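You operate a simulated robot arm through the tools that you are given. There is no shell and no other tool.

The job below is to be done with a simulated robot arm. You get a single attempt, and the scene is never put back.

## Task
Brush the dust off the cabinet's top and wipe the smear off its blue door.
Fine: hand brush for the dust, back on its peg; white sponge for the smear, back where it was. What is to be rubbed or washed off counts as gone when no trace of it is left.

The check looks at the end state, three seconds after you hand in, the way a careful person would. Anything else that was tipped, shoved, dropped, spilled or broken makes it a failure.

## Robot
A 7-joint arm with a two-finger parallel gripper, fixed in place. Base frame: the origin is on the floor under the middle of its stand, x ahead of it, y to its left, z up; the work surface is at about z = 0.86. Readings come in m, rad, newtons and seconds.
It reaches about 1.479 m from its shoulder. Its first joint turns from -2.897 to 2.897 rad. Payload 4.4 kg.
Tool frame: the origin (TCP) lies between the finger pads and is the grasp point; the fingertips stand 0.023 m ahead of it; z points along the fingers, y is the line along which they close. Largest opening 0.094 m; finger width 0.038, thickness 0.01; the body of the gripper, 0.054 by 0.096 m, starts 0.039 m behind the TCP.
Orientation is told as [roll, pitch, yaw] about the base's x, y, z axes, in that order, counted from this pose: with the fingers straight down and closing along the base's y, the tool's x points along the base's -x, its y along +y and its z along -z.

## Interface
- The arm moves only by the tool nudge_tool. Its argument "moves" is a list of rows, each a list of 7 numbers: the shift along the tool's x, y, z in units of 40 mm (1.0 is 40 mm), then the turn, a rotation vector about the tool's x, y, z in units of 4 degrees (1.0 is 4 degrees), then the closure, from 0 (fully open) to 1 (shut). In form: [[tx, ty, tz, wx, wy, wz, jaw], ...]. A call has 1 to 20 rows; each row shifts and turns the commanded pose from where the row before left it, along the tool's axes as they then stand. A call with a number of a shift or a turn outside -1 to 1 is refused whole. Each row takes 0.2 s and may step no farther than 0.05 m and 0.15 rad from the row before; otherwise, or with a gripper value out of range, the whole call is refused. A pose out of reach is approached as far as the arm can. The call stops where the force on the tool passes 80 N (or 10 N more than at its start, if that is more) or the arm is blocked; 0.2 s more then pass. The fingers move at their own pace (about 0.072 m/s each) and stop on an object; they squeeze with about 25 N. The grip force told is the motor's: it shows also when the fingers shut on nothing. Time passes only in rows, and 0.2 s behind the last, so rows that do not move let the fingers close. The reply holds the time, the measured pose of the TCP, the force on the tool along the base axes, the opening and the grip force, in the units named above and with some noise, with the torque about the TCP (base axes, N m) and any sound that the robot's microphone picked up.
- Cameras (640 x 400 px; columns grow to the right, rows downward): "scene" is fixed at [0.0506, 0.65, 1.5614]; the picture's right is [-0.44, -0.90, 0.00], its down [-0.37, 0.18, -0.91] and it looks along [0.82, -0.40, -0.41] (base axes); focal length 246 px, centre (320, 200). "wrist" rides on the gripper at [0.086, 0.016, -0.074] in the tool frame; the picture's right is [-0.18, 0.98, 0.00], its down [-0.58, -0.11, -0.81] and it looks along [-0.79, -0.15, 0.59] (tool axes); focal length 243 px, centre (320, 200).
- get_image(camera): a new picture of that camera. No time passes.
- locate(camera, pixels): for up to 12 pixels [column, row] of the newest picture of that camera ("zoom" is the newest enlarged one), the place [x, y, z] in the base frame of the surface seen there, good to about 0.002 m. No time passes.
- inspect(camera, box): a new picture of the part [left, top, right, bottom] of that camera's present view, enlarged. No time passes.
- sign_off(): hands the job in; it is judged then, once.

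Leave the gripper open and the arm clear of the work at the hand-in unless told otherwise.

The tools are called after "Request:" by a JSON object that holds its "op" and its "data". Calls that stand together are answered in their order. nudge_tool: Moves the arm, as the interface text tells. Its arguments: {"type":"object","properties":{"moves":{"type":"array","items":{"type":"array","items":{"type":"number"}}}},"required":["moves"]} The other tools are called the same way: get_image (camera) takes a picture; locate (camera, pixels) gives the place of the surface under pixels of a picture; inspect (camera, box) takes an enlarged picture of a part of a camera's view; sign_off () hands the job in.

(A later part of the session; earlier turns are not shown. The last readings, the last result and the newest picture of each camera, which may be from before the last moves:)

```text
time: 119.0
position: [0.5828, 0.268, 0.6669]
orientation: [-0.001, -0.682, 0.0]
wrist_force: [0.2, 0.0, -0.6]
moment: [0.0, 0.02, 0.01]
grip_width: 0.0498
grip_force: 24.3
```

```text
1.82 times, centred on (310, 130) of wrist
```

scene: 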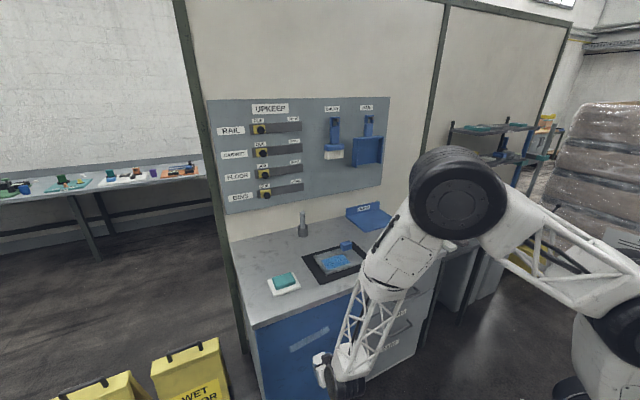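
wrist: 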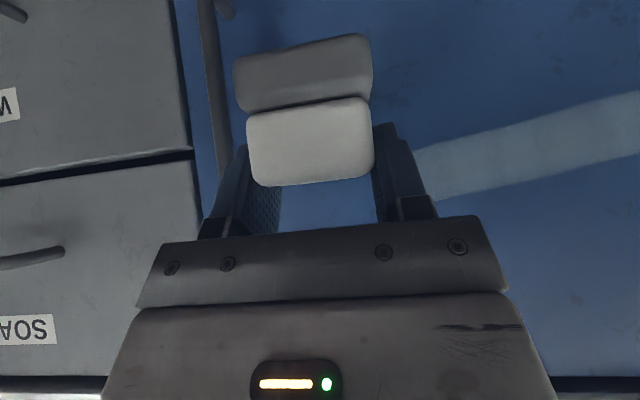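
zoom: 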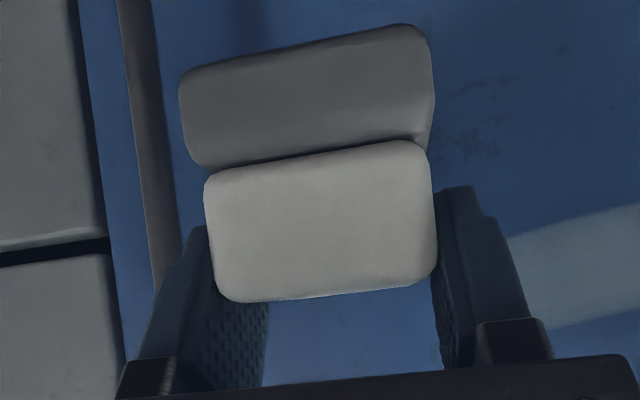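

The sponge is square in the hand: rear face 2.4 cm behind the TCP, underside about 5 cm below it. I retreat from the door, rise to z≈1.0 and travel back to y≈−0.15.

Request:
{"op": "nudge_tool", "data": {"moves": [[0.515, 0, -0.417, 0, 0, 0, 1], [0.515, 0, -0.417, 0, 0, 0, 1], [-0.5268, 0, -0.6507, 0, 0, 0, 1], [-0.5268, 0, -0.6507, 0, 0, 0, 1], [-0.5268, 0, -0.6507, 0, 0, 0, 1], [-0.5268, 0, -0.6507, 0, 0, 0, 1], [-0.5268, 0, -0.6507, 0, 0, 0, 1], [-0.5268, 0, -0.6507, 0, 0, 0, 1], [-0.5268, 0, -0.6507, 0, 0, 0, 1], [-0.5268, 0, -0.6507, 0, 0, 0, 1], [-0.5268, 0, -0.6507, 0, 0, 0, 1], [-0.5268, 0, -0.6507, 0, 0, 0, 1], [0, 0, 0, 0, 0, 0, 1]]}}

Request:
{"op": "nudge_tool", "data": {"moves": [[0, -0.871, 0, 0, 0, 0, 1], [0, -0.871, 0, 0, 0, 0, 1], [0, -0.871, 0, 0, 0, 0, 1], [0, -0.871, 0, 0, 0, 0, 1], [0, -0.871, 0, 0, 0, 0, 1], [0, -0.871, 0, 0, 0, 0, 1], [0, -0.871, 0, 0, 0, 0, 1], [0, -0.871, 0, 0, 0, 0, 1], [0, -0.871, 0, 0, 0, 0, 1], [0, -0.871, 0, 0, 0, 0, 1], [0, -0.871, 0, 0, 0, 0, 1], [0, -0.871, 0, 0, 0, 0, 1], [0, 0, 0, 0, 0, 0, 1]]}}

Request:
{"op": "get_image", "data": {"camera": "scene"}}

```text
time: 121.8
position: [0.5295, 0.2678, 1.0036]
orientation: [0.0, -0.679, -0.001]
wrist_force: [-0.2, -1.0, -0.2]
moment: [0.02, 0.01, 0.04]
grip_width: 0.0497
grip_force: 24.5
```

```text
time: 124.6
position: [0.5305, -0.1485, 1.0045]
orientation: [-0.001, -0.68, -0.001]
wrist_force: [0.7, 0.1, -0.1]
moment: [0.0, 0.0, 0.01]
grip_width: 0.0497
grip_force: 25.0
```

```text
taken
```

scene: 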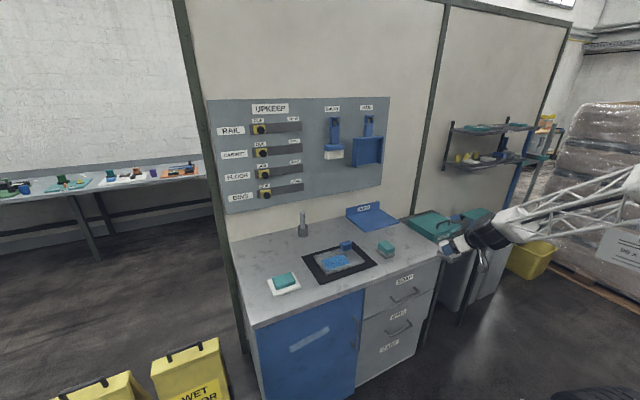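

I move forward to above the original spot (TCP x≈0.7485) and come down to about 1.3 cm above contact.

Request:
{"op": "nudge_tool", "data": {"moves": [[-0.706, 0, 0.571, 0, 0, 0, 1], [-0.706, 0, 0.571, 0, 0, 0, 1], [-0.706, 0, 0.571, 0, 0, 0, 1], [-0.706, 0, 0.571, 0, 0, 0, 1], [-0.706, 0, 0.571, 0, 0, 0, 1], [-0.706, 0, 0.571, 0, 0, 0, 1], [0.419, 0, 0.518, 0, 0, 0, 1], [0.419, 0, 0.518, 0, 0, 0, 1], [0.419, 0, 0.518, 0, 0, 0, 1], [0, 0, 0, 0, 0, 0, 1]]}}

Request:
{"op": "inspect", "data": {"camera": "scene", "box": [376, 216, 440, 264]}}

Request:
{"op": "get_image", "data": {"camera": "wrist"}}

```text
time: 126.8
position: [0.7485, -0.1491, 0.9226]
orientation: [0.0, -0.682, 0.001]
wrist_force: [0.2, 0.2, 0.4]
moment: [-0.02, -0.01, 0.01]
grip_width: 0.0497
grip_force: 25.2
```

```text
8.33 times, centred on (408, 240) of scene
```

zoom: 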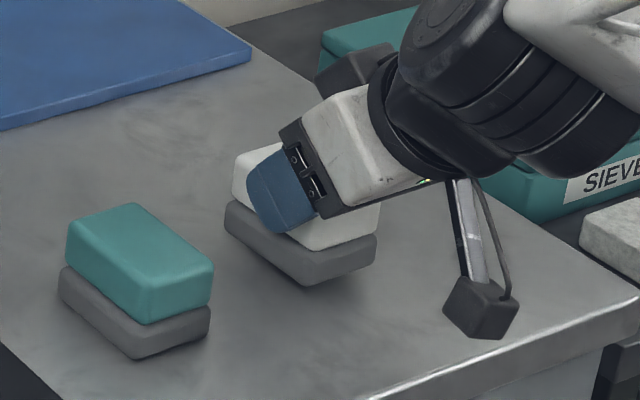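

```text
taken
```

wrist: 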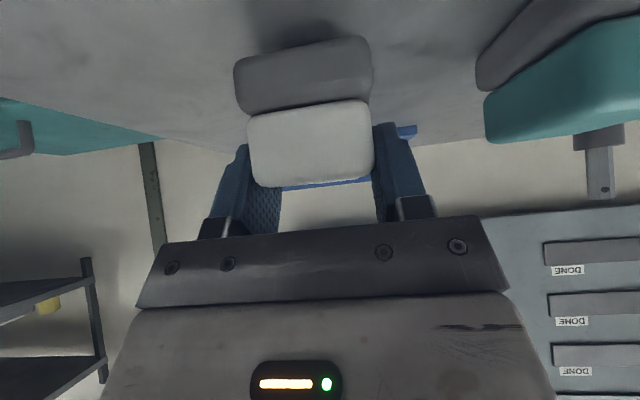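

The sponge looks level above its spot. I'll verify its edges here, then lower in small steps.

Request:
{"op": "locate", "data": {"camera": "wrist", "pixels": [[310, 150], [305, 60], [252, 150], [370, 140], [242, 90], [370, 80], [305, 45], [310, 178]]}}

Request:
{"op": "nudge_tool", "data": {"moves": [[0.0472, 0, 0.0583, 0, 0, 0, 1], [0.0472, 0, 0.0583, 0, 0, 0, 1], [0.0315, 0, 0.0389, 0, 0, 0, 1], [0, 0, 0, 0, 0, 0, 1]]}}

```text
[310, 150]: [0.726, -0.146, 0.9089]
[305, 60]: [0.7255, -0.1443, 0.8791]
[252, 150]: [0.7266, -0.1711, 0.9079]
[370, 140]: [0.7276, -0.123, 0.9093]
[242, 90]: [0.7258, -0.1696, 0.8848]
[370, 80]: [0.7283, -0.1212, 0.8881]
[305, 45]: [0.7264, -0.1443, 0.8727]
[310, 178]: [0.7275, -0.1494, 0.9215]
```

```text
time: 127.8
position: [0.749, -0.1488, 0.915]
orientation: [0.001, -0.681, 0.001]
wrist_force: [0.4, -0.1, -1.2]
moment: [0.01, 0.0, -0.01]
grip_width: 0.0499
grip_force: 25.2
```

Position matches the original to about 1.5 mm. I lower 3 mm more and read.

Request:
{"op": "nudge_tool", "data": {"moves": [[0.0236, 0, 0.0291, 0, 0, 0, 1], [0.0236, 0, 0.0291, 0, 0, 0, 1], [0, 0, 0, 0, 0, 0, 1]]}}

```text
time: 128.6
position: [0.7486, -0.1489, 0.9135]
orientation: [-0.001, -0.684, 0.001]
wrist_force: [-11.3, 2.2, 23.0]
moment: [0.04, -0.48, 0.07]
grip_width: 0.0498
grip_force: 25.0
```

It has touched down (23 N). I ease up 1.2 mm, check, and then release.

Request:
{"op": "nudge_tool", "data": {"moves": [[-0.0189, 0, -0.0233, 0, 0, 0, 1], [0, 0, 0, 0, 0, 0, 1]]}}

Request:
{"op": "inspect", "data": {"camera": "scene", "box": [384, 222, 432, 258]}}

```text
time: 129.2
position: [0.7506, -0.1494, 0.912]
orientation: [0.0, -0.681, 0.001]
wrist_force: [-5.3, -2.2, 13.9]
moment: [-0.13, -0.41, -0.07]
grip_width: 0.0496
grip_force: 25.4
```

```text
11.11 times, centred on (408, 240) of scene
```

zoom: 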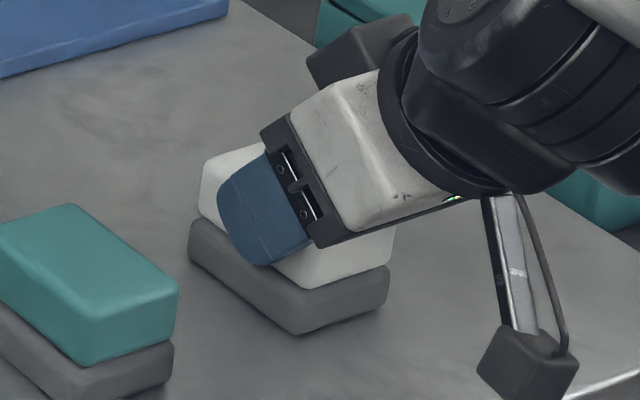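

Nearly relieved; I ease up 0.8 mm more and open the jaws.

Request:
{"op": "nudge_tool", "data": {"moves": [[-0.0126, 0, -0.0155, 0, 0, 0, 1], [0, 0, 0, 0, 0, 0, 0.5], [0, 0, 0, 0, 0, 0, 0], [0, 0, 0, 0, 0, 0, 0], [0, 0, 0, 0, 0, 0, 0], [0, 0, 0, 0, 0, 0, 0]]}}

Request:
{"op": "get_image", "data": {"camera": "wrist"}}

Request:
{"op": "inspect", "data": {"camera": "scene", "box": [384, 222, 432, 258]}}

```text
time: 130.6
position: [0.75, -0.1485, 0.9121]
orientation: [0.0, -0.68, 0.001]
wrist_force: [-0.3, -0.6, -0.1]
moment: [0.0, 0.01, 0.02]
grip_width: 0.0942
grip_force: 0.0
```

```text
taken
```

wrist: 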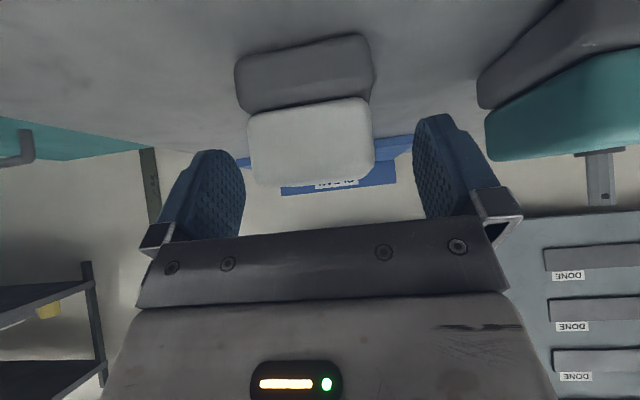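

```text
11.11 times, centred on (408, 240) of scene
```

zoom: 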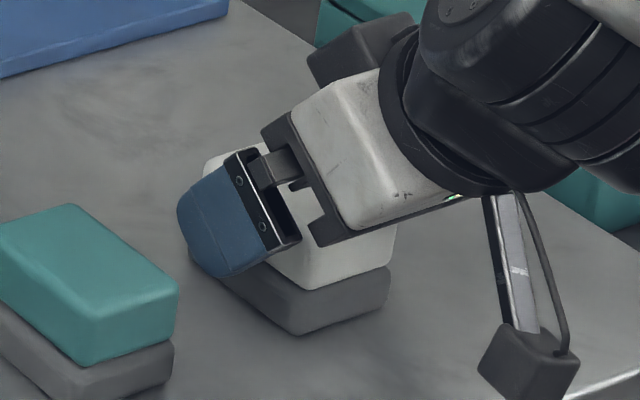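

The sponge is back on its spot. A hand at 45° spun 180° about its own finger axis would turn the pad from facing down to facing the door. So I'll back out and test, empty-handed, whether the wrist can make that 180° spin.

Request:
{"op": "nudge_tool", "data": {"moves": [[0, 0, -0.75, 0, 0, 0, 0], [0, 0, -0.75, 0, 0, 0, 0], [0, 0, -0.75, 0, 0, 0, 0], [0, 0, -0.75, 0, 0, 0, 0], [0, 0, -0.75, 0, 0, 0, 0], [0, 0, -0.75, 0, 0, 0, 0], [0, 0, 0, 0, -1, 0, 0], [0, 0, 0, 0, -0.5, 0, 0], [0, 0, 0, 0, 0, 0, 0]]}}

Request:
{"op": "inspect", "data": {"camera": "scene", "box": [376, 216, 440, 264]}}

Request:
{"op": "get_image", "data": {"camera": "scene"}}

```text
time: 132.6
position: [0.636, -0.1486, 1.0511]
orientation: [0.0, -0.786, 0.0]
wrist_force: [0.1, -0.9, -0.1]
moment: [-0.02, -0.02, 0.03]
grip_width: 0.0939
grip_force: 0.0
```

```text
8.33 times, centred on (408, 240) of scene
```

zoom: 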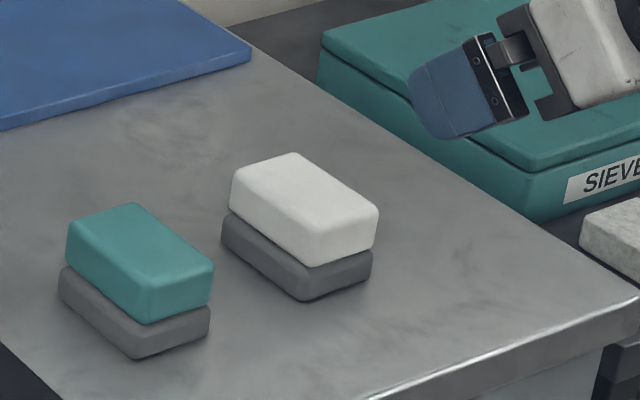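

```text
taken
```

scene: 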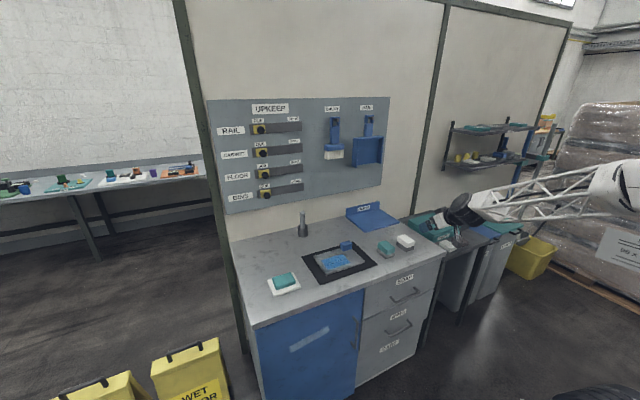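

The sponge sits as before. Now I spin the empty hand about its own axis in free air, first 60°.

Request:
{"op": "nudge_tool", "data": {"moves": [[0, 0, 0, 0, 0, 1, 0], [0, 0, 0, 0, 0, 1, 0], [0, 0, 0, 0, 0, 1, 0], [0, 0, 0, 0, 0, 1, 0], [0, 0, 0, 0, 0, 1, 0], [0, 0, 0, 0, 0, 1, 0], [0, 0, 0, 0, 0, 1, 0], [0, 0, 0, 0, 0, 1, 0], [0, 0, 0, 0, 0, 1, 0], [0, 0, 0, 0, 0, 1, 0], [0, 0, 0, 0, 0, 1, 0], [0, 0, 0, 0, 0, 1, 0], [0, 0, 0, 0, 0, 1, 0], [0, 0, 0, 0, 0, 1, 0], [0, 0, 0, 0, 0, 1, 0]]}}

Request:
{"op": "nudge_tool", "data": {"moves": [[0, 0, 0, 0, 0, 1, 0], [0, 0, 0, 0, 0, 1, 0], [0, 0, 0, 0, 0, 1, 0], [0, 0, 0, 0, 0, 1, 0], [0, 0, 0, 0, 0, 1, 0], [0, 0, 0, 0, 0, 1, 0], [0, 0, 0, 0, 0, 1, 0], [0, 0, 0, 0, 0, 1, 0], [0, 0, 0, 0, 0, 1, 0], [0, 0, 0, 0, 0, 1, 0], [0, 0, 0, 0, 0, 1, 0], [0, 0, 0, 0, 0, 1, 0], [0, 0, 0, 0, 0, 1, 0], [0, 0, 0, 0, 0, 1, 0], [0, 0, 0, 0, 0, 1, 0]]}}

```text
time: 135.8
position: [0.6358, -0.1501, 1.0536]
orientation: [0.714, -0.362, -1.184]
wrist_force: [0.8, -0.2, 0.6]
moment: [0.0, -0.01, 0.01]
grip_width: 0.0942
grip_force: 0.1
```

```text
time: 139.0
position: [0.6359, -0.1488, 1.0541]
orientation: [0.714, 0.363, -1.961]
wrist_force: [-0.4, 0.4, 0.0]
moment: [0.01, -0.02, -0.02]
grip_width: 0.0939
grip_force: 0.1
```

The spin follows so far (120°). I continue the last 60°.

Request:
{"op": "nudge_tool", "data": {"moves": [[0, 0, 0, 0, 0, 1, 0], [0, 0, 0, 0, 0, 1, 0], [0, 0, 0, 0, 0, 1, 0], [0, 0, 0, 0, 0, 1, 0], [0, 0, 0, 0, 0, 1, 0], [0, 0, 0, 0, 0, 1, 0], [0, 0, 0, 0, 0, 1, 0], [0, 0, 0, 0, 0, 1, 0], [0, 0, 0, 0, 0, 1, 0], [0, 0, 0, 0, 0, 1, 0], [0, 0, 0, 0, 0, 1, 0], [0, 0, 0, 0, 0, 1, 0], [0, 0, 0, 0, 0, 1, 0], [0, 0, 0, 0, 0, 1, 0], [0, 0, 0, 0, 0, 1, 0]]}}

Request:
{"op": "get_image", "data": {"camera": "scene"}}

Request:
{"op": "get_image", "data": {"camera": "wrist"}}

```text
time: 142.2
position: [0.6344, -0.1468, 1.0539]
orientation: [0.0, 0.786, 3.139]
wrist_force: [-0.4, 0.6, -0.7]
moment: [0.0, -0.03, 0.0]
grip_width: 0.0939
grip_force: 0.0
```

```text
taken
```

scene: 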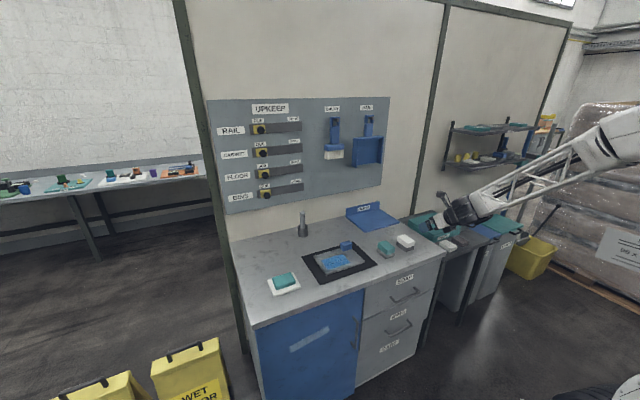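

```text
taken
```

wrist: 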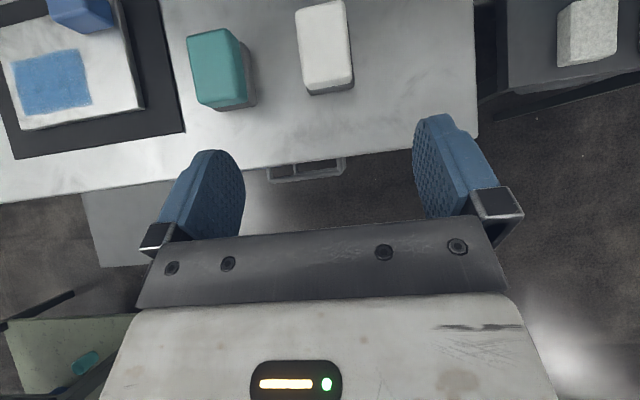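

The spin works, and the camera now looks down from above, with the white sponge at (325,45). I'll measure its edges from here.

Request:
{"op": "locate", "data": {"camera": "wrist", "pixels": [[325, 45], [300, 45], [345, 45], [303, 20], [342, 15], [312, 80], [348, 75], [330, 90], [330, 84], [320, 5], [210, 80], [328, 60]]}}

Request:
{"op": "inspect", "data": {"camera": "scene", "box": [392, 228, 424, 256]}}

Request:
{"op": "locate", "data": {"camera": "zoom", "pixels": [[190, 130], [275, 98], [412, 185], [312, 210], [180, 170], [240, 220], [300, 260], [350, 255], [405, 225], [175, 215], [230, 270], [350, 310]]}}

```text
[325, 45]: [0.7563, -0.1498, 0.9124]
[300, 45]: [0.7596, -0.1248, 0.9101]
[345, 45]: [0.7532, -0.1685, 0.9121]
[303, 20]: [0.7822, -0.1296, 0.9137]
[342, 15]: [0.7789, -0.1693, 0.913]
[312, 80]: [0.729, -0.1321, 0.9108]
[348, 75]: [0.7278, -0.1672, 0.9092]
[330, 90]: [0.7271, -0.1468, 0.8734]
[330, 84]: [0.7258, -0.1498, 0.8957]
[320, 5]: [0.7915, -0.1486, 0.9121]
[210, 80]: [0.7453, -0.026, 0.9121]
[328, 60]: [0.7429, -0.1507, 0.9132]
```

```text
14.29 times, centred on (408, 242) of scene
```

zoom: 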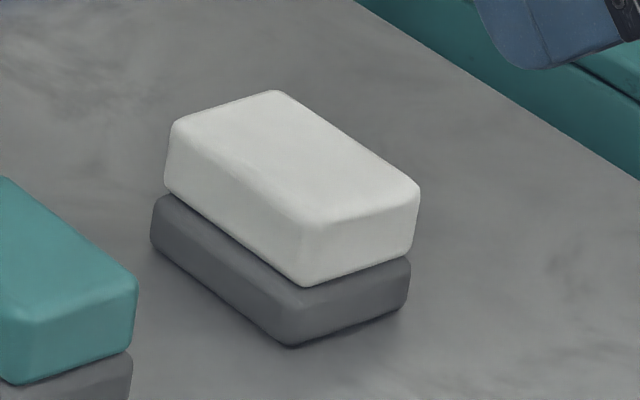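

```text
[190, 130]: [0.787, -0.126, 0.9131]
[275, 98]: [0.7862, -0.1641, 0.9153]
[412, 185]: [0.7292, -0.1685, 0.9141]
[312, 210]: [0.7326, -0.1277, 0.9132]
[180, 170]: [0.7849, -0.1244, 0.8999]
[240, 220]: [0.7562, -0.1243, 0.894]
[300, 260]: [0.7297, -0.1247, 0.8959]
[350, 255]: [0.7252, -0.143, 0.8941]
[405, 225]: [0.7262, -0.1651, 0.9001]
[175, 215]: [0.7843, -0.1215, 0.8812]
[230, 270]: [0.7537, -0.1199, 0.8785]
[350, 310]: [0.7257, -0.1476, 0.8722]
```

The sponge is within about 1.5 mm of its original place. I move in along the finger axis to TCP about (0.754, −0.147, 0.903), deeper than before, stopping one step short for a check.

Request:
{"op": "nudge_tool", "data": {"moves": [[-0.081, -0.0054, 0.679, 0, 0, 0, 0], [-0.081, -0.0054, 0.679, 0, 0, 0, 0], [-0.081, -0.0054, 0.679, 0, 0, 0, 0], [-0.081, -0.0054, 0.679, 0, 0, 0, 0], [-0.081, -0.0054, 0.679, 0, 0, 0, 0], [-0.081, -0.0054, 0.679, 0, 0, 0, 0], [0, 0, 0, 0, 0, 0, 0]]}}

Request:
{"op": "get_image", "data": {"camera": "wrist"}}

Request:
{"op": "inspect", "data": {"camera": "scene", "box": [376, 216, 440, 264]}}

```text
time: 143.8
position: [0.7396, -0.1475, 0.9239]
orientation: [0.002, 0.786, -3.142]
wrist_force: [0.6, 0.2, 0.4]
moment: [-0.01, -0.02, 0.0]
grip_width: 0.0936
grip_force: 0.1
```

```text
taken
```

wrist: 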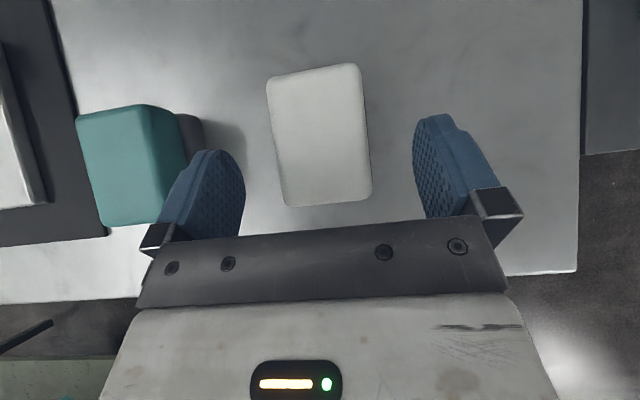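

```text
8.33 times, centred on (408, 240) of scene
```

zoom: 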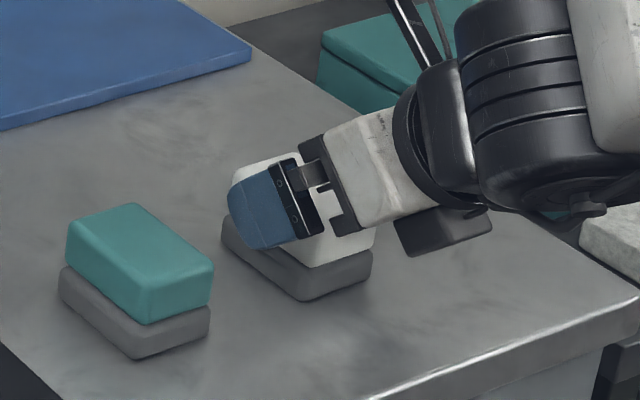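

Well aligned. I do the last step in.

Request:
{"op": "nudge_tool", "data": {"moves": [[-0.04, 0, 0.34, 0, 0, 0, 0], [-0.04, 0, 0.34, 0, 0, 0, 0], [0, 0, 0, 0, 0, 0, 0]]}}

Request:
{"op": "inspect", "data": {"camera": "scene", "box": [384, 222, 432, 258]}}

Request:
{"op": "get_image", "data": {"camera": "wrist"}}

```text
time: 144.6
position: [0.7553, -0.1481, 0.9018]
orientation: [0.0, 0.785, -3.143]
wrist_force: [0.1, -1.4, 0.3]
moment: [-0.01, 0.03, -0.02]
grip_width: 0.0939
grip_force: 0.1
```

```text
11.11 times, centred on (408, 240) of scene
```

zoom: 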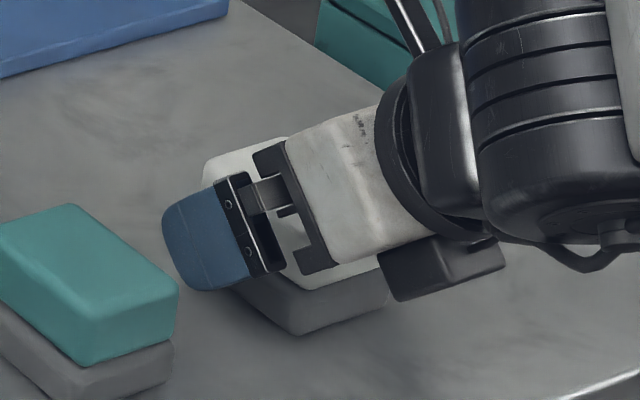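

```text
taken
```

wrist: 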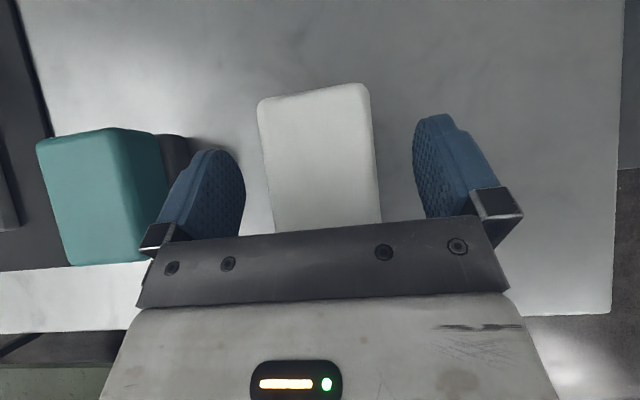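

No contact, sponge centred. I close the jaws.

Request:
{"op": "nudge_tool", "data": {"moves": [[0, 0, 0, 0, 0, 0, 1], [0, 0, 0, 0, 0, 0, 1], [0, 0, 0, 0, 0, 0, 1], [0, 0, 0, 0, 0, 0, 1], [0, 0, 0, 0, 0, 0, 1]]}}

Request:
{"op": "inspect", "data": {"camera": "scene", "box": [384, 222, 432, 258]}}

Request:
{"op": "get_image", "data": {"camera": "wrist"}}

```text
time: 145.8
position: [0.754, -0.1475, 0.9021]
orientation: [0.0, 0.785, -3.142]
wrist_force: [-0.1, 0.1, 0.0]
moment: [0.04, -0.02, -0.01]
grip_width: 0.0542
grip_force: 25.3
```

```text
11.11 times, centred on (408, 240) of scene
```

zoom: 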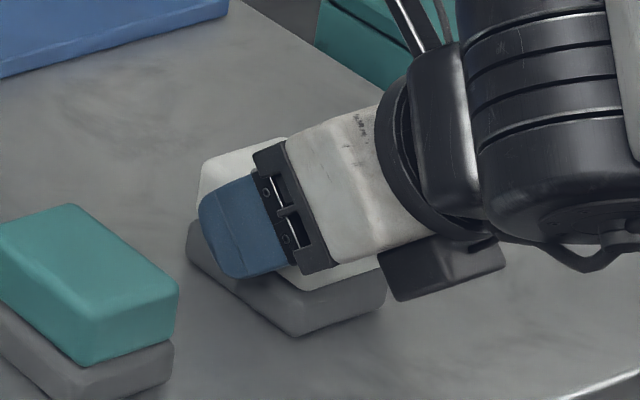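

```text
taken
```

wrist: 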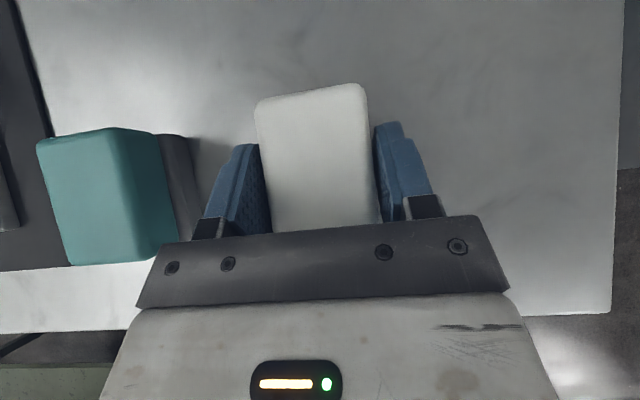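

Grip width 0.054 means the fingertips are pinching only the edge of the wider grey pad, which is a weak hold. I open, raise 11 mm so the pads bear on the white body only, and close again.

Request:
{"op": "nudge_tool", "data": {"moves": [[0, 0, 0, 0, 0, 0, 0.3], [0, 0, 0, 0, 0, 0, 0], [0, 0, 0, 0, 0, 0, 0], [0, 0, 0, 0, 0, 0, 0], [0.1015, 0, -0.1015, 0, 0, 0, 0], [0.1015, 0, -0.1015, 0, 0, 0, 0], [0, 0, 0, 0, 0, 0, 0], [0, 0, 0, 0, 0, 0, 1], [0, 0, 0, 0, 0, 0, 1], [0, 0, 0, 0, 0, 0, 1], [0, 0, 0, 0, 0, 0, 1], [0, 0, 0, 0, 0, 0, 1]]}}

Request:
{"op": "inspect", "data": {"camera": "scene", "box": [384, 222, 432, 258]}}

```text
time: 148.4
position: [0.755, -0.1478, 0.9155]
orientation: [-0.001, 0.784, -3.14]
wrist_force: [-0.1, 0.6, 1.3]
moment: [-0.04, -0.02, -0.02]
grip_width: 0.0497
grip_force: 24.9
```

```text
11.11 times, centred on (408, 240) of scene
```

zoom: 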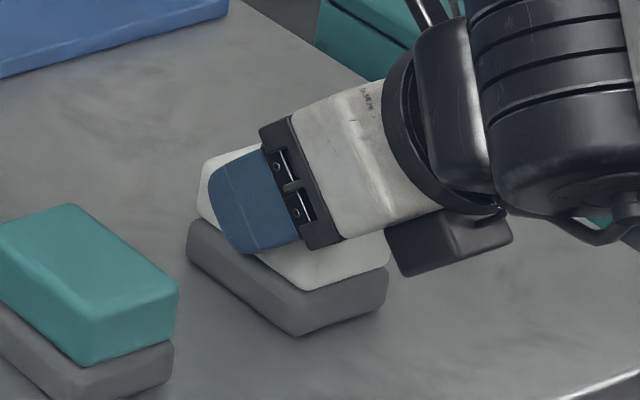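

Now the grip is on the white body (0.0497). I lift 3 cm, then retreat along the finger axis to free air.

Request:
{"op": "nudge_tool", "data": {"moves": [[0.265, 0, -0.265, 0, 0, 0, 1], [0.265, 0, -0.265, 0, 0, 0, 1], [0, 0, -0.8, 0, 0, 0, 1], [0, 0, -0.8, 0, 0, 0, 1], [0, 0, -0.8, 0, 0, 0, 1], [0, 0, -0.8, 0, 0, 0, 1], [0, 0, -0.8, 0, 0, 0, 1], [0, 0, 0, 0, 0, 0, 1]]}}

Request:
{"op": "get_image", "data": {"camera": "wrist"}}

```text
time: 150.2
position: [0.6426, -0.1473, 1.0567]
orientation: [0.0, 0.786, 3.141]
wrist_force: [-0.2, 0.3, -1.4]
moment: [-0.02, -0.02, -0.01]
grip_width: 0.0497
grip_force: 25.1
```

```text
taken
```

wrist: 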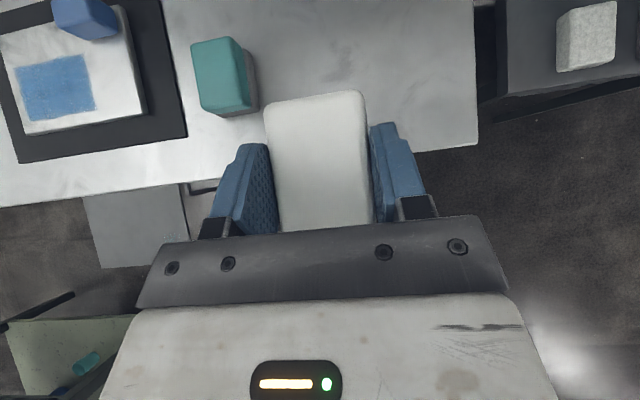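

The sponge is held securely. I spin the hand back 180° in free air, in three parts.

Request:
{"op": "nudge_tool", "data": {"moves": [[0, 0, 0, 0, 0, -1, 1], [0, 0, 0, 0, 0, -1, 1], [0, 0, 0, 0, 0, -1, 1], [0, 0, 0, 0, 0, -1, 1], [0, 0, 0, 0, 0, -1, 1], [0, 0, 0, 0, 0, -1, 1], [0, 0, 0, 0, 0, -1, 1], [0, 0, 0, 0, 0, -1, 1], [0, 0, 0, 0, 0, -1, 1], [0, 0, 0, 0, 0, -1, 1], [0, 0, 0, 0, 0, -1, 1], [0, 0, 0, 0, 0, -1, 1], [0, 0, 0, 0, 0, -1, 1], [0, 0, 0, 0, 0, -1, 1], [0, 0, 0, 0, 0, -1, 1]]}}

Request:
{"op": "nudge_tool", "data": {"moves": [[0, 0, 0, 0, 0, -1, 1], [0, 0, 0, 0, 0, -1, 1], [0, 0, 0, 0, 0, -1, 1], [0, 0, 0, 0, 0, -1, 1], [0, 0, 0, 0, 0, -1, 1], [0, 0, 0, 0, 0, -1, 1], [0, 0, 0, 0, 0, -1, 1], [0, 0, 0, 0, 0, -1, 1], [0, 0, 0, 0, 0, -1, 1], [0, 0, 0, 0, 0, -1, 1], [0, 0, 0, 0, 0, -1, 1], [0, 0, 0, 0, 0, -1, 1], [0, 0, 0, 0, 0, -1, 1], [0, 0, 0, 0, 0, -1, 1], [0, 0, 0, 0, 0, -1, 1]]}}

Request:
{"op": "nudge_tool", "data": {"moves": [[0, 0, 0, 0, 0, -1, 1], [0, 0, 0, 0, 0, -1, 1], [0, 0, 0, 0, 0, -1, 1], [0, 0, 0, 0, 0, -1, 1], [0, 0, 0, 0, 0, -1, 1], [0, 0, 0, 0, 0, -1, 1], [0, 0, 0, 0, 0, -1, 1], [0, 0, 0, 0, 0, -1, 1], [0, 0, 0, 0, 0, -1, 1], [0, 0, 0, 0, 0, -1, 1], [0, 0, 0, 0, 0, -1, 1], [0, 0, 0, 0, 0, -1, 1], [0, 0, 0, 0, 0, -1, 1], [0, 0, 0, 0, 0, -1, 1], [0, 0, 0, 0, 0, -1, 1]]}}

Request:
{"op": "get_image", "data": {"camera": "wrist"}}

Request:
{"op": "get_image", "data": {"camera": "scene"}}

```text
time: 153.4
position: [0.6415, -0.1471, 1.0572]
orientation: [0.712, 0.36, -1.957]
wrist_force: [-0.3, 0.6, -1.0]
moment: [-0.01, 0.04, -0.03]
grip_width: 0.0495
grip_force: 25.1
```

```text
time: 156.6
position: [0.641, -0.1473, 1.057]
orientation: [0.714, -0.363, -1.183]
wrist_force: [-0.4, 0.1, -0.9]
moment: [0.03, -0.01, 0.0]
grip_width: 0.0498
grip_force: 25.1
```

```text
time: 159.8
position: [0.6413, -0.1474, 1.0579]
orientation: [-0.002, -0.786, 0.003]
wrist_force: [-1.0, 0.4, -0.7]
moment: [0.02, 0.02, -0.02]
grip_width: 0.0496
grip_force: 25.3
```

```text
taken
```

wrist: 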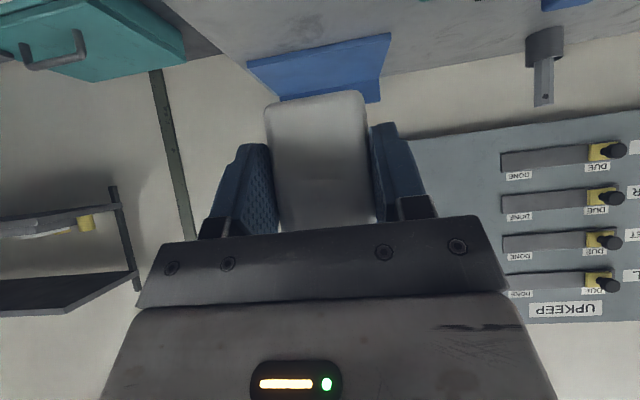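

```text
taken
```

scene: 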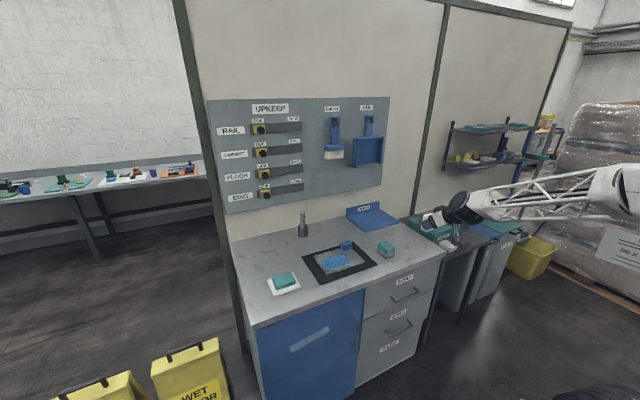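

The pad now faces the door side, with the sponge upright in the grip. I travel: back to x≈0.52, then left to y≈0.49.

Request:
{"op": "nudge_tool", "data": {"moves": [[0.535, 0, -0.535, 0, 0, 0, 1], [0.535, 0, -0.535, 0, 0, 0, 1], [0.535, 0, -0.535, 0, 0, 0, 1], [0.535, 0, -0.535, 0, 0, 0, 1], [0, 0, 0, 0, 0, 0, 1]]}}

Request:
{"op": "nudge_tool", "data": {"moves": [[0, 0.9368, 0, 0, 0, 0, 1], [0, 0.9368, 0, 0, 0, 0, 1], [0, 0.9368, 0, 0, 0, 0, 1], [0, 0.9368, 0, 0, 0, 0, 1], [0, 0.9368, 0, 0, 0, 0, 1], [0, 0.9368, 0, 0, 0, 0, 1], [0, 0.9368, 0, 0, 0, 0, 1], [0, 0.9368, 0, 0, 0, 0, 1], [0, 0.9368, 0, 0, 0, 0, 1], [0, 0.9368, 0, 0, 0, 0, 1], [0, 0.9368, 0, 0, 0, 0, 1], [0, 0.9368, 0, 0, 0, 0, 1], [0, 0.9368, 0, 0, 0, 0, 1], [0, 0.9368, 0, 0, 0, 0, 1], [0, 0.9368, 0, 0, 0, 0, 1], [0, 0.9368, 0, 0, 0, 0, 1], [0, 0.9368, 0, 0, 0, 0, 1], [0, 0, 0, 0, 0, 0, 1]]}}

Request:
{"op": "nudge_tool", "data": {"moves": [[0.552, 0, 0.552, 0, 0, 0, 1], [0.552, 0, 0.552, 0, 0, 0, 1], [0.552, 0, 0.552, 0, 0, 0, 1], [0.552, 0, 0.552, 0, 0, 0, 1], [0.552, 0, 0.552, 0, 0, 0, 1], [0.552, 0, 0.552, 0, 0, 0, 1], [0.552, 0, 0.552, 0, 0, 0, 1], [0.552, 0, 0.552, 0, 0, 0, 1], [0.552, 0, 0.552, 0, 0, 0, 1], [0.552, 0, 0.552, 0, 0, 0, 1], [0.552, 0, 0.552, 0, 0, 0, 1], [0.552, 0, 0.552, 0, 0, 0, 1], [0.552, 0, 0.552, 0, 0, 0, 1], [0, 0, 0, 0, 0, 0, 1]]}}

Request:
{"op": "get_image", "data": {"camera": "scene"}}

Request:
{"op": "get_image", "data": {"camera": "wrist"}}

```text
time: 161.0
position: [0.5202, -0.1476, 1.0572]
orientation: [0.0, -0.787, 0.002]
wrist_force: [0.6, 0.7, -1.6]
moment: [0.04, 0.03, -0.02]
grip_width: 0.0496
grip_force: 24.6
```

```text
time: 164.8
position: [0.519, 0.4918, 1.0572]
orientation: [0.001, -0.786, -0.001]
wrist_force: [0.1, -0.1, -0.6]
moment: [-0.01, 0.02, -0.03]
grip_width: 0.0494
grip_force: 25.2
```

```text
time: 167.8
position: [0.5186, 0.4905, 0.6527]
orientation: [0.0, -0.785, 0.0]
wrist_force: [-0.4, 0.1, -0.2]
moment: [0.03, 0.01, 0.0]
grip_width: 0.0498
grip_force: 25.2
```

```text
taken
```

scene: 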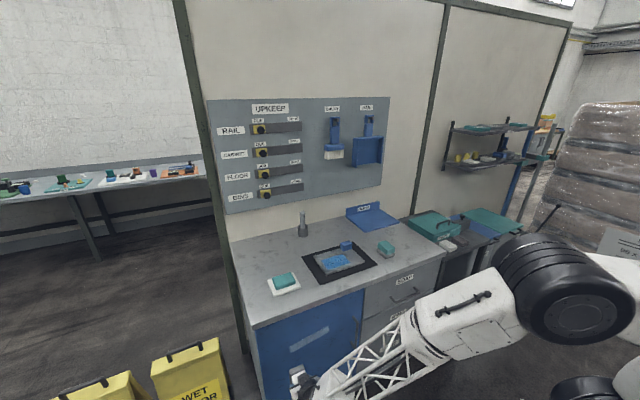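

```text
taken
```

wrist: 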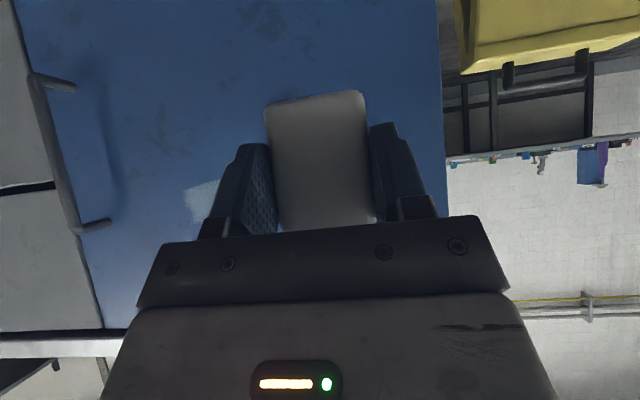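

The arm is in front of the door with the pad facing it. I approach to about 1 cm from contact.

Request:
{"op": "nudge_tool", "data": {"moves": [[-0.345, 0, 0.345, 0, 0, 0, 1], [-0.345, 0, 0.345, 0, 0, 0, 1], [-0.345, 0, 0.345, 0, 0, 0, 1], [-0.345, 0, 0.345, 0, 0, 0, 1], [0, 0, 0, 0, 0, 0, 1]]}}

Request:
{"op": "inspect", "data": {"camera": "scene", "box": [260, 320, 340, 390]}}

Request:
{"op": "get_image", "data": {"camera": "wrist"}}

```text
time: 169.0
position: [0.5989, 0.4907, 0.6527]
orientation: [0.0, -0.785, 0.0]
wrist_force: [-0.1, -0.1, -0.7]
moment: [0.03, 0.04, -0.02]
grip_width: 0.0497
grip_force: 24.5
```

```text
5.71 times, centred on (300, 355) of scene
```

zoom: 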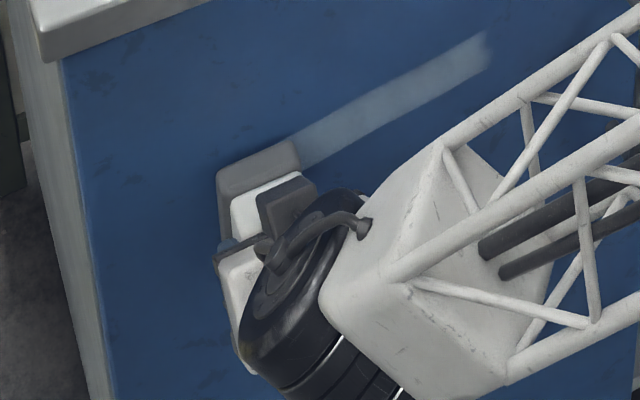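

```text
taken
```

wrist: 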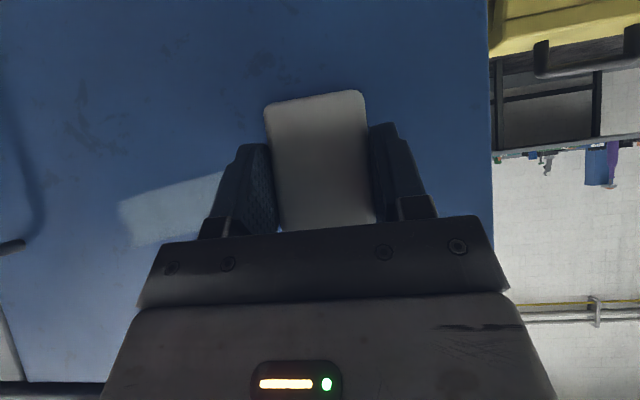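

The scene view now shows the grey pad parallel to the door at the smear's left end. I creep in: 4 mm, then smaller steps.

Request:
{"op": "nudge_tool", "data": {"moves": [[-0.0707, 0, 0.0707, 0, 0, 0, 1], [0, 0, 0, 0, 0, 0, 1]]}}

Request:
{"op": "nudge_tool", "data": {"moves": [[-0.0265, 0, 0.0265, 0, 0, 0, 1], [0, 0, 0, 0, 0, 0, 1]]}}

```text
time: 169.6
position: [0.6027, 0.4899, 0.6516]
orientation: [0.001, -0.784, 0.001]
wrist_force: [-0.4, -0.1, -0.1]
moment: [-0.03, 0.04, -0.02]
grip_width: 0.0496
grip_force: 25.0
```

```text
time: 170.2
position: [0.6049, 0.4912, 0.6521]
orientation: [0.0, -0.786, 0.0]
wrist_force: [1.1, 0.6, -0.3]
moment: [0.01, -0.04, -0.02]
grip_width: 0.0495
grip_force: 25.2
```

Request:
{"op": "nudge_tool", "data": {"moves": [[-0.0177, 0, 0.0177, 0, 0, 0, 1], [0, 0, 0, 0, 0, 0, 1]]}}

Request:
{"op": "nudge_tool", "data": {"moves": [[-0.0177, 0, 0.0177, 0, 0, 0, 1], [0, 0, 0, 0, 0, 0, 1]]}}

```text
time: 170.8
position: [0.606, 0.4899, 0.6514]
orientation: [0.001, -0.784, -0.001]
wrist_force: [-2.2, 0.3, 0.0]
moment: [0.01, -0.11, -0.01]
grip_width: 0.0496
grip_force: 25.2
```

```text
time: 171.4
position: [0.6052, 0.4899, 0.6518]
orientation: [0.001, -0.786, 0.0]
wrist_force: [-29.3, -3.2, 9.6]
moment: [-0.03, -0.65, -0.09]
grip_width: 0.05
grip_force: 24.8
```

Contact: 29 N. I ease off 1 mm and read.

Request:
{"op": "nudge_tool", "data": {"moves": [[0.0177, 0, -0.0177, 0, 0, 0, 1], [0, 0, 0, 0, 0, 0, 1]]}}

```text
time: 172.0
position: [0.6051, 0.49, 0.6514]
orientation: [0.0, -0.785, -0.001]
wrist_force: [-6.4, 2.6, -2.4]
moment: [0.0, 0.09, 0.16]
grip_width: 0.0496
grip_force: 25.4
```

About 6 N. I wipe toward −y along the slant, 6 cm first.

Request:
{"op": "nudge_tool", "data": {"moves": [[-0.0362, -0.375, -0.0327, 0, 0, 0, 1], [-0.0362, -0.375, -0.0327, 0, 0, 0, 1], [-0.0362, -0.375, -0.0327, 0, 0, 0, 1], [-0.0362, -0.375, -0.0327, 0, 0, 0, 1]]}}

Request:
{"op": "inspect", "data": {"camera": "scene", "box": [260, 310, 350, 380]}}

```text
time: 173.0
position: [0.6045, 0.4306, 0.6574]
orientation: [0.001, -0.786, -0.001]
wrist_force: [0.7, -0.3, -1.0]
moment: [0.01, 0.03, 0.03]
grip_width: 0.0499
grip_force: 25.1
```

```text
5.71 times, centred on (305, 345) of scene
```

zoom: 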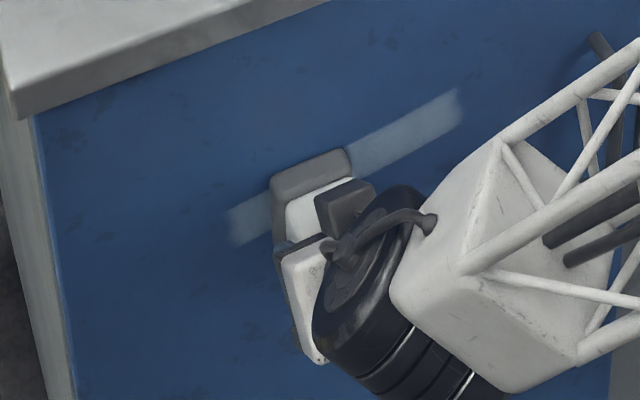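

The left part looks fainter, so the pad works, but contact was lost toward the end of the stroke. I press in 1.5 mm and read.

Request:
{"op": "nudge_tool", "data": {"moves": [[-0.0265, 0, 0.0265, 0, 0, 0, 1], [0, 0, 0, 0, 0, 0, 1]]}}

```text
time: 173.6
position: [0.6056, 0.4325, 0.6583]
orientation: [0.001, -0.786, 0.0]
wrist_force: [-32.7, -7.2, 12.7]
moment: [-0.07, -0.35, -0.18]
grip_width: 0.0494
grip_force: 25.2
```

33 N; I ease off 0.6 mm and stroke back toward +y.

Request:
{"op": "nudge_tool", "data": {"moves": [[0.0106, 0, -0.0106, 0, 0, 0, 1], [0.0362, 0.375, 0.0327, 0, 0, 0, 1], [0.0362, 0.375, 0.0327, 0, 0, 0, 1], [0.0362, 0.375, 0.0327, 0, 0, 0, 1], [0.0362, 0.375, 0.0327, 0, 0, 0, 1]]}}

Request:
{"op": "inspect", "data": {"camera": "scene", "box": [260, 310, 350, 380]}}

```text
time: 174.8
position: [0.6048, 0.4889, 0.6501]
orientation: [-0.001, -0.785, -0.001]
wrist_force: [-35.8, -27.8, 2.7]
moment: [0.02, -0.22, -0.79]
grip_width: 0.0499
grip_force: 24.6
```

```text
5.71 times, centred on (305, 345) of scene
```

zoom: 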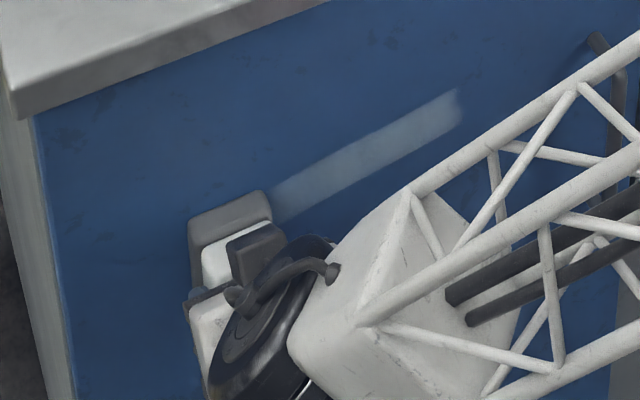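

The pad is removing it; the swept portion is fading. I ease off slightly and stroke toward −y with a bit more inward compensation.

Request:
{"op": "nudge_tool", "data": {"moves": [[0.0071, 0, -0.0071, 0, 0, 0, 1], [-0.0389, -0.375, -0.03, 0, 0, 0, 1], [-0.0389, -0.375, -0.03, 0, 0, 0, 1], [-0.0389, -0.375, -0.03, 0, 0, 0, 1], [-0.0389, -0.375, -0.03, 0, 0, 0, 1]]}}

Request:
{"op": "nudge_tool", "data": {"moves": [[-0.0389, -0.375, -0.03, 0, 0, 0, 1], [-0.0389, -0.375, -0.03, 0, 0, 0, 1], [-0.0389, -0.375, -0.03, 0, 0, 0, 1]]}}

Request:
{"op": "inspect", "data": {"camera": "scene", "box": [260, 310, 350, 380]}}

```text
time: 176.0
position: [0.6067, 0.4308, 0.6607]
orientation: [-0.001, -0.784, -0.001]
wrist_force: [-31.4, 23.1, -3.5]
moment: [-0.25, -0.28, 0.65]
grip_width: 0.0496
grip_force: 25.1
```

```text
time: 176.8
position: [0.6074, 0.3873, 0.6644]
orientation: [0.0, -0.785, 0.0]
wrist_force: [-35.2, 26.7, -3.2]
moment: [-0.16, -0.19, 0.79]
grip_width: 0.0497
grip_force: 25.1
```

```text
5.71 times, centred on (305, 345) of scene
```

zoom: 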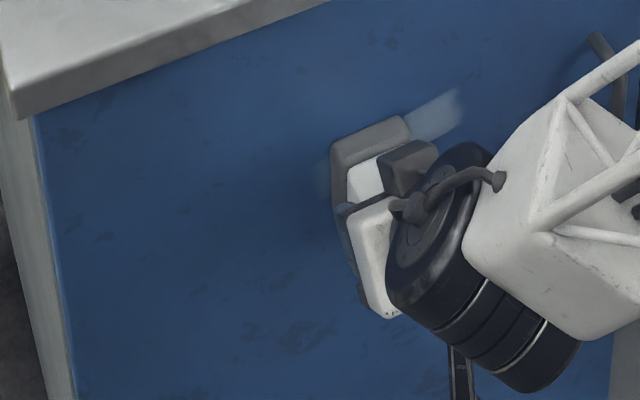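

The left part is wiped clean. The force is a bit high, so I ease 0.5 mm and continue toward the right end.

Request:
{"op": "nudge_tool", "data": {"moves": [[0.0088, 0, -0.0088, 0, 0, 0, 1], [-0.0362, -0.375, -0.0327, 0, 0, 0, 1], [-0.0362, -0.375, -0.0327, 0, 0, 0, 1], [-0.0362, -0.375, -0.0327, 0, 0, 0, 1]]}}

Request:
{"op": "nudge_tool", "data": {"moves": [[-0.0345, -0.375, -0.0345, 0, 0, 0, 1], [-0.0345, -0.375, -0.0345, 0, 0, 0, 1], [-0.0345, -0.375, -0.0345, 0, 0, 0, 1]]}}

Request:
{"op": "inspect", "data": {"camera": "scene", "box": [260, 310, 350, 380]}}

```text
time: 177.8
position: [0.6074, 0.3395, 0.6707]
orientation: [0.0, -0.786, -0.002]
wrist_force: [-2.7, 2.1, 0.4]
moment: [-0.07, -0.09, 0.01]
grip_width: 0.0497
grip_force: 25.6
```

```text
time: 178.6
position: [0.6064, 0.2942, 0.6766]
orientation: [-0.001, -0.786, 0.0]
wrist_force: [-0.4, 0.5, -1.9]
moment: [-0.01, 0.0, -0.03]
grip_width: 0.0495
grip_force: 25.3
```

```text
5.71 times, centred on (305, 345) of scene
```

zoom: 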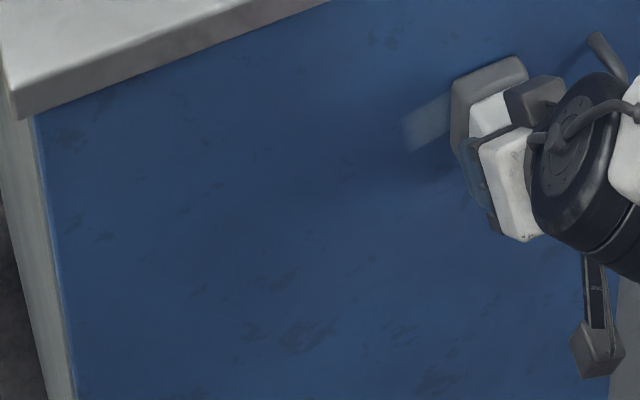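

Only the right-end piece at (405–450, 100–145) remains; contact was lost there. I press in 1.2 mm here and read the force.

Request:
{"op": "nudge_tool", "data": {"moves": [[-0.0212, 0, 0.0212, 0, 0, 0, 1], [0, 0, 0, 0, 0, 0, 1]]}}

```text
time: 179.2
position: [0.6071, 0.2962, 0.6762]
orientation: [-0.001, -0.785, -0.002]
wrist_force: [-5.9, -0.8, 0.0]
moment: [-0.03, -0.26, -0.25]
grip_width: 0.0496
grip_force: 24.7
```

Request:
{"op": "nudge_tool", "data": {"moves": [[-0.0124, 0, 0.0124, 0, 0, 0, 1], [0.0354, 0.375, 0.0336, 0, 0, 0, 1], [0.0354, 0.375, 0.0336, 0, 0, 0, 1], [0.0354, 0.375, 0.0336, 0, 0, 0, 1]]}}

Request:
{"op": "nudge_tool", "data": {"moves": [[0.0354, 0.375, 0.0336, 0, 0, 0, 1], [0.0354, 0.375, 0.0336, 0, 0, 0, 1], [0.0354, 0.375, 0.0336, 0, 0, 0, 1]]}}

Request:
{"op": "inspect", "data": {"camera": "scene", "box": [260, 310, 350, 380]}}

```text
time: 180.2
position: [0.6088, 0.3392, 0.6691]
orientation: [-0.002, -0.783, 0.0]
wrist_force: [-28.2, -22.9, 2.3]
moment: [0.16, -0.3, -0.72]
grip_width: 0.0496
grip_force: 25.3
```

```text
time: 181.0
position: [0.6085, 0.3864, 0.6648]
orientation: [0.0, -0.786, -0.001]
wrist_force: [-20.1, -15.0, -0.5]
moment: [-0.13, 0.18, -0.36]
grip_width: 0.0497
grip_force: 25.2
```

```text
5.71 times, centred on (305, 345) of scene
```

zoom: 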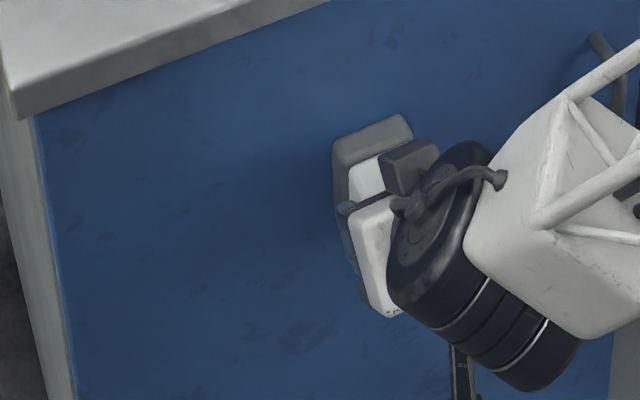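

The smear looks gone. To catch faint edges I make a couple more strokes, 1 cm above and 1 cm below the centre line. First the upper line toward −y.

Request:
{"op": "nudge_tool", "data": {"moves": [[-0.1768, 0, -0.1768, 0, 0, 0, 1], [-0.0354, -0.375, -0.0336, 0, 0, 0, 1], [-0.0354, -0.375, -0.0336, 0, 0, 0, 1], [-0.0354, -0.375, -0.0336, 0, 0, 0, 1], [-0.0354, -0.375, -0.0336, 0, 0, 0, 1], [-0.0354, -0.375, -0.0336, 0, 0, 0, 1], [-0.0354, -0.375, -0.0336, 0, 0, 0, 1]]}}

Request:
{"op": "nudge_tool", "data": {"moves": [[0.0177, 0, -0.0177, 0, 0, 0, 1], [0.3536, 0, 0.3536, 0, 0, 0, 1], [0, 0, 0, 0, 0, 0, 1]]}}

```text
time: 182.6
position: [0.6086, 0.2959, 0.6851]
orientation: [0.001, -0.785, 0.0]
wrist_force: [-23.3, 17.4, -1.1]
moment: [-0.14, -0.21, 0.57]
grip_width: 0.0495
grip_force: 24.8
```

```text
time: 183.4
position: [0.6082, 0.2954, 0.6668]
orientation: [0.0, -0.787, -0.001]
wrist_force: [-28.2, -3.6, 21.3]
moment: [0.06, -0.69, -0.07]
grip_width: 0.0496
grip_force: 25.2
```

Now the lower line, sweeping toward +y all the way to the left end.

Request:
{"op": "nudge_tool", "data": {"moves": [[0.0345, 0.375, 0.0345, 0, 0, 0, 1], [0.0345, 0.375, 0.0345, 0, 0, 0, 1], [0.0345, 0.375, 0.0345, 0, 0, 0, 1], [0.0345, 0.375, 0.0345, 0, 0, 0, 1], [0.0345, 0.375, 0.0345, 0, 0, 0, 1], [0.0345, 0.375, 0.0345, 0, 0, 0, 1]]}}

Request:
{"op": "nudge_tool", "data": {"moves": [[0.0389, 0.375, 0.03, 0, 0, 0, 1], [0.0389, 0.375, 0.03, 0, 0, 0, 1], [0.0389, 0.375, 0.03, 0, 0, 0, 1], [0.0389, 0.375, 0.03, 0, 0, 0, 1], [0.0389, 0.375, 0.03, 0, 0, 0, 1], [0.0389, 0.375, 0.03, 0, 0, 0, 1], [0.0389, 0.375, 0.03, 0, 0, 0, 1]]}}

Request:
{"op": "inspect", "data": {"camera": "scene", "box": [260, 310, 350, 380]}}

```text
time: 184.8
position: [0.6065, 0.386, 0.6561]
orientation: [0.0, -0.786, -0.001]
wrist_force: [0.4, -0.3, -0.9]
moment: [0.0, 0.03, 0.01]
grip_width: 0.0497
grip_force: 24.6
```

```text
time: 186.4
position: [0.6055, 0.4896, 0.6413]
orientation: [0.0, -0.787, 0.001]
wrist_force: [1.0, 0.0, -1.1]
moment: [0.01, 0.0, -0.02]
grip_width: 0.0495
grip_force: 25.3
```

```text
5.71 times, centred on (305, 345) of scene
```

zoom: 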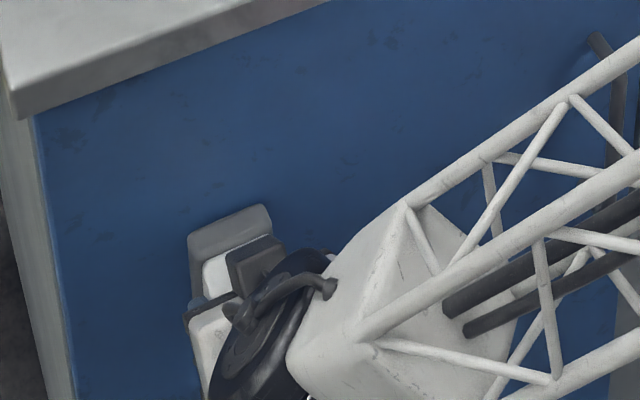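

No contact on that lower line. I press in at this end and repeat the lower line toward −y with contact.

Request:
{"op": "nudge_tool", "data": {"moves": [[-0.0177, 0, 0.0177, 0, 0, 0, 1], [0, 0, 0, 0, 0, 0, 1]]}}

```text
time: 187.0
position: [0.6066, 0.4899, 0.6429]
orientation: [0.0, -0.784, 0.0]
wrist_force: [-0.2, 0.1, -0.1]
moment: [0.0, 0.02, 0.0]
grip_width: 0.0497
grip_force: 25.3
```

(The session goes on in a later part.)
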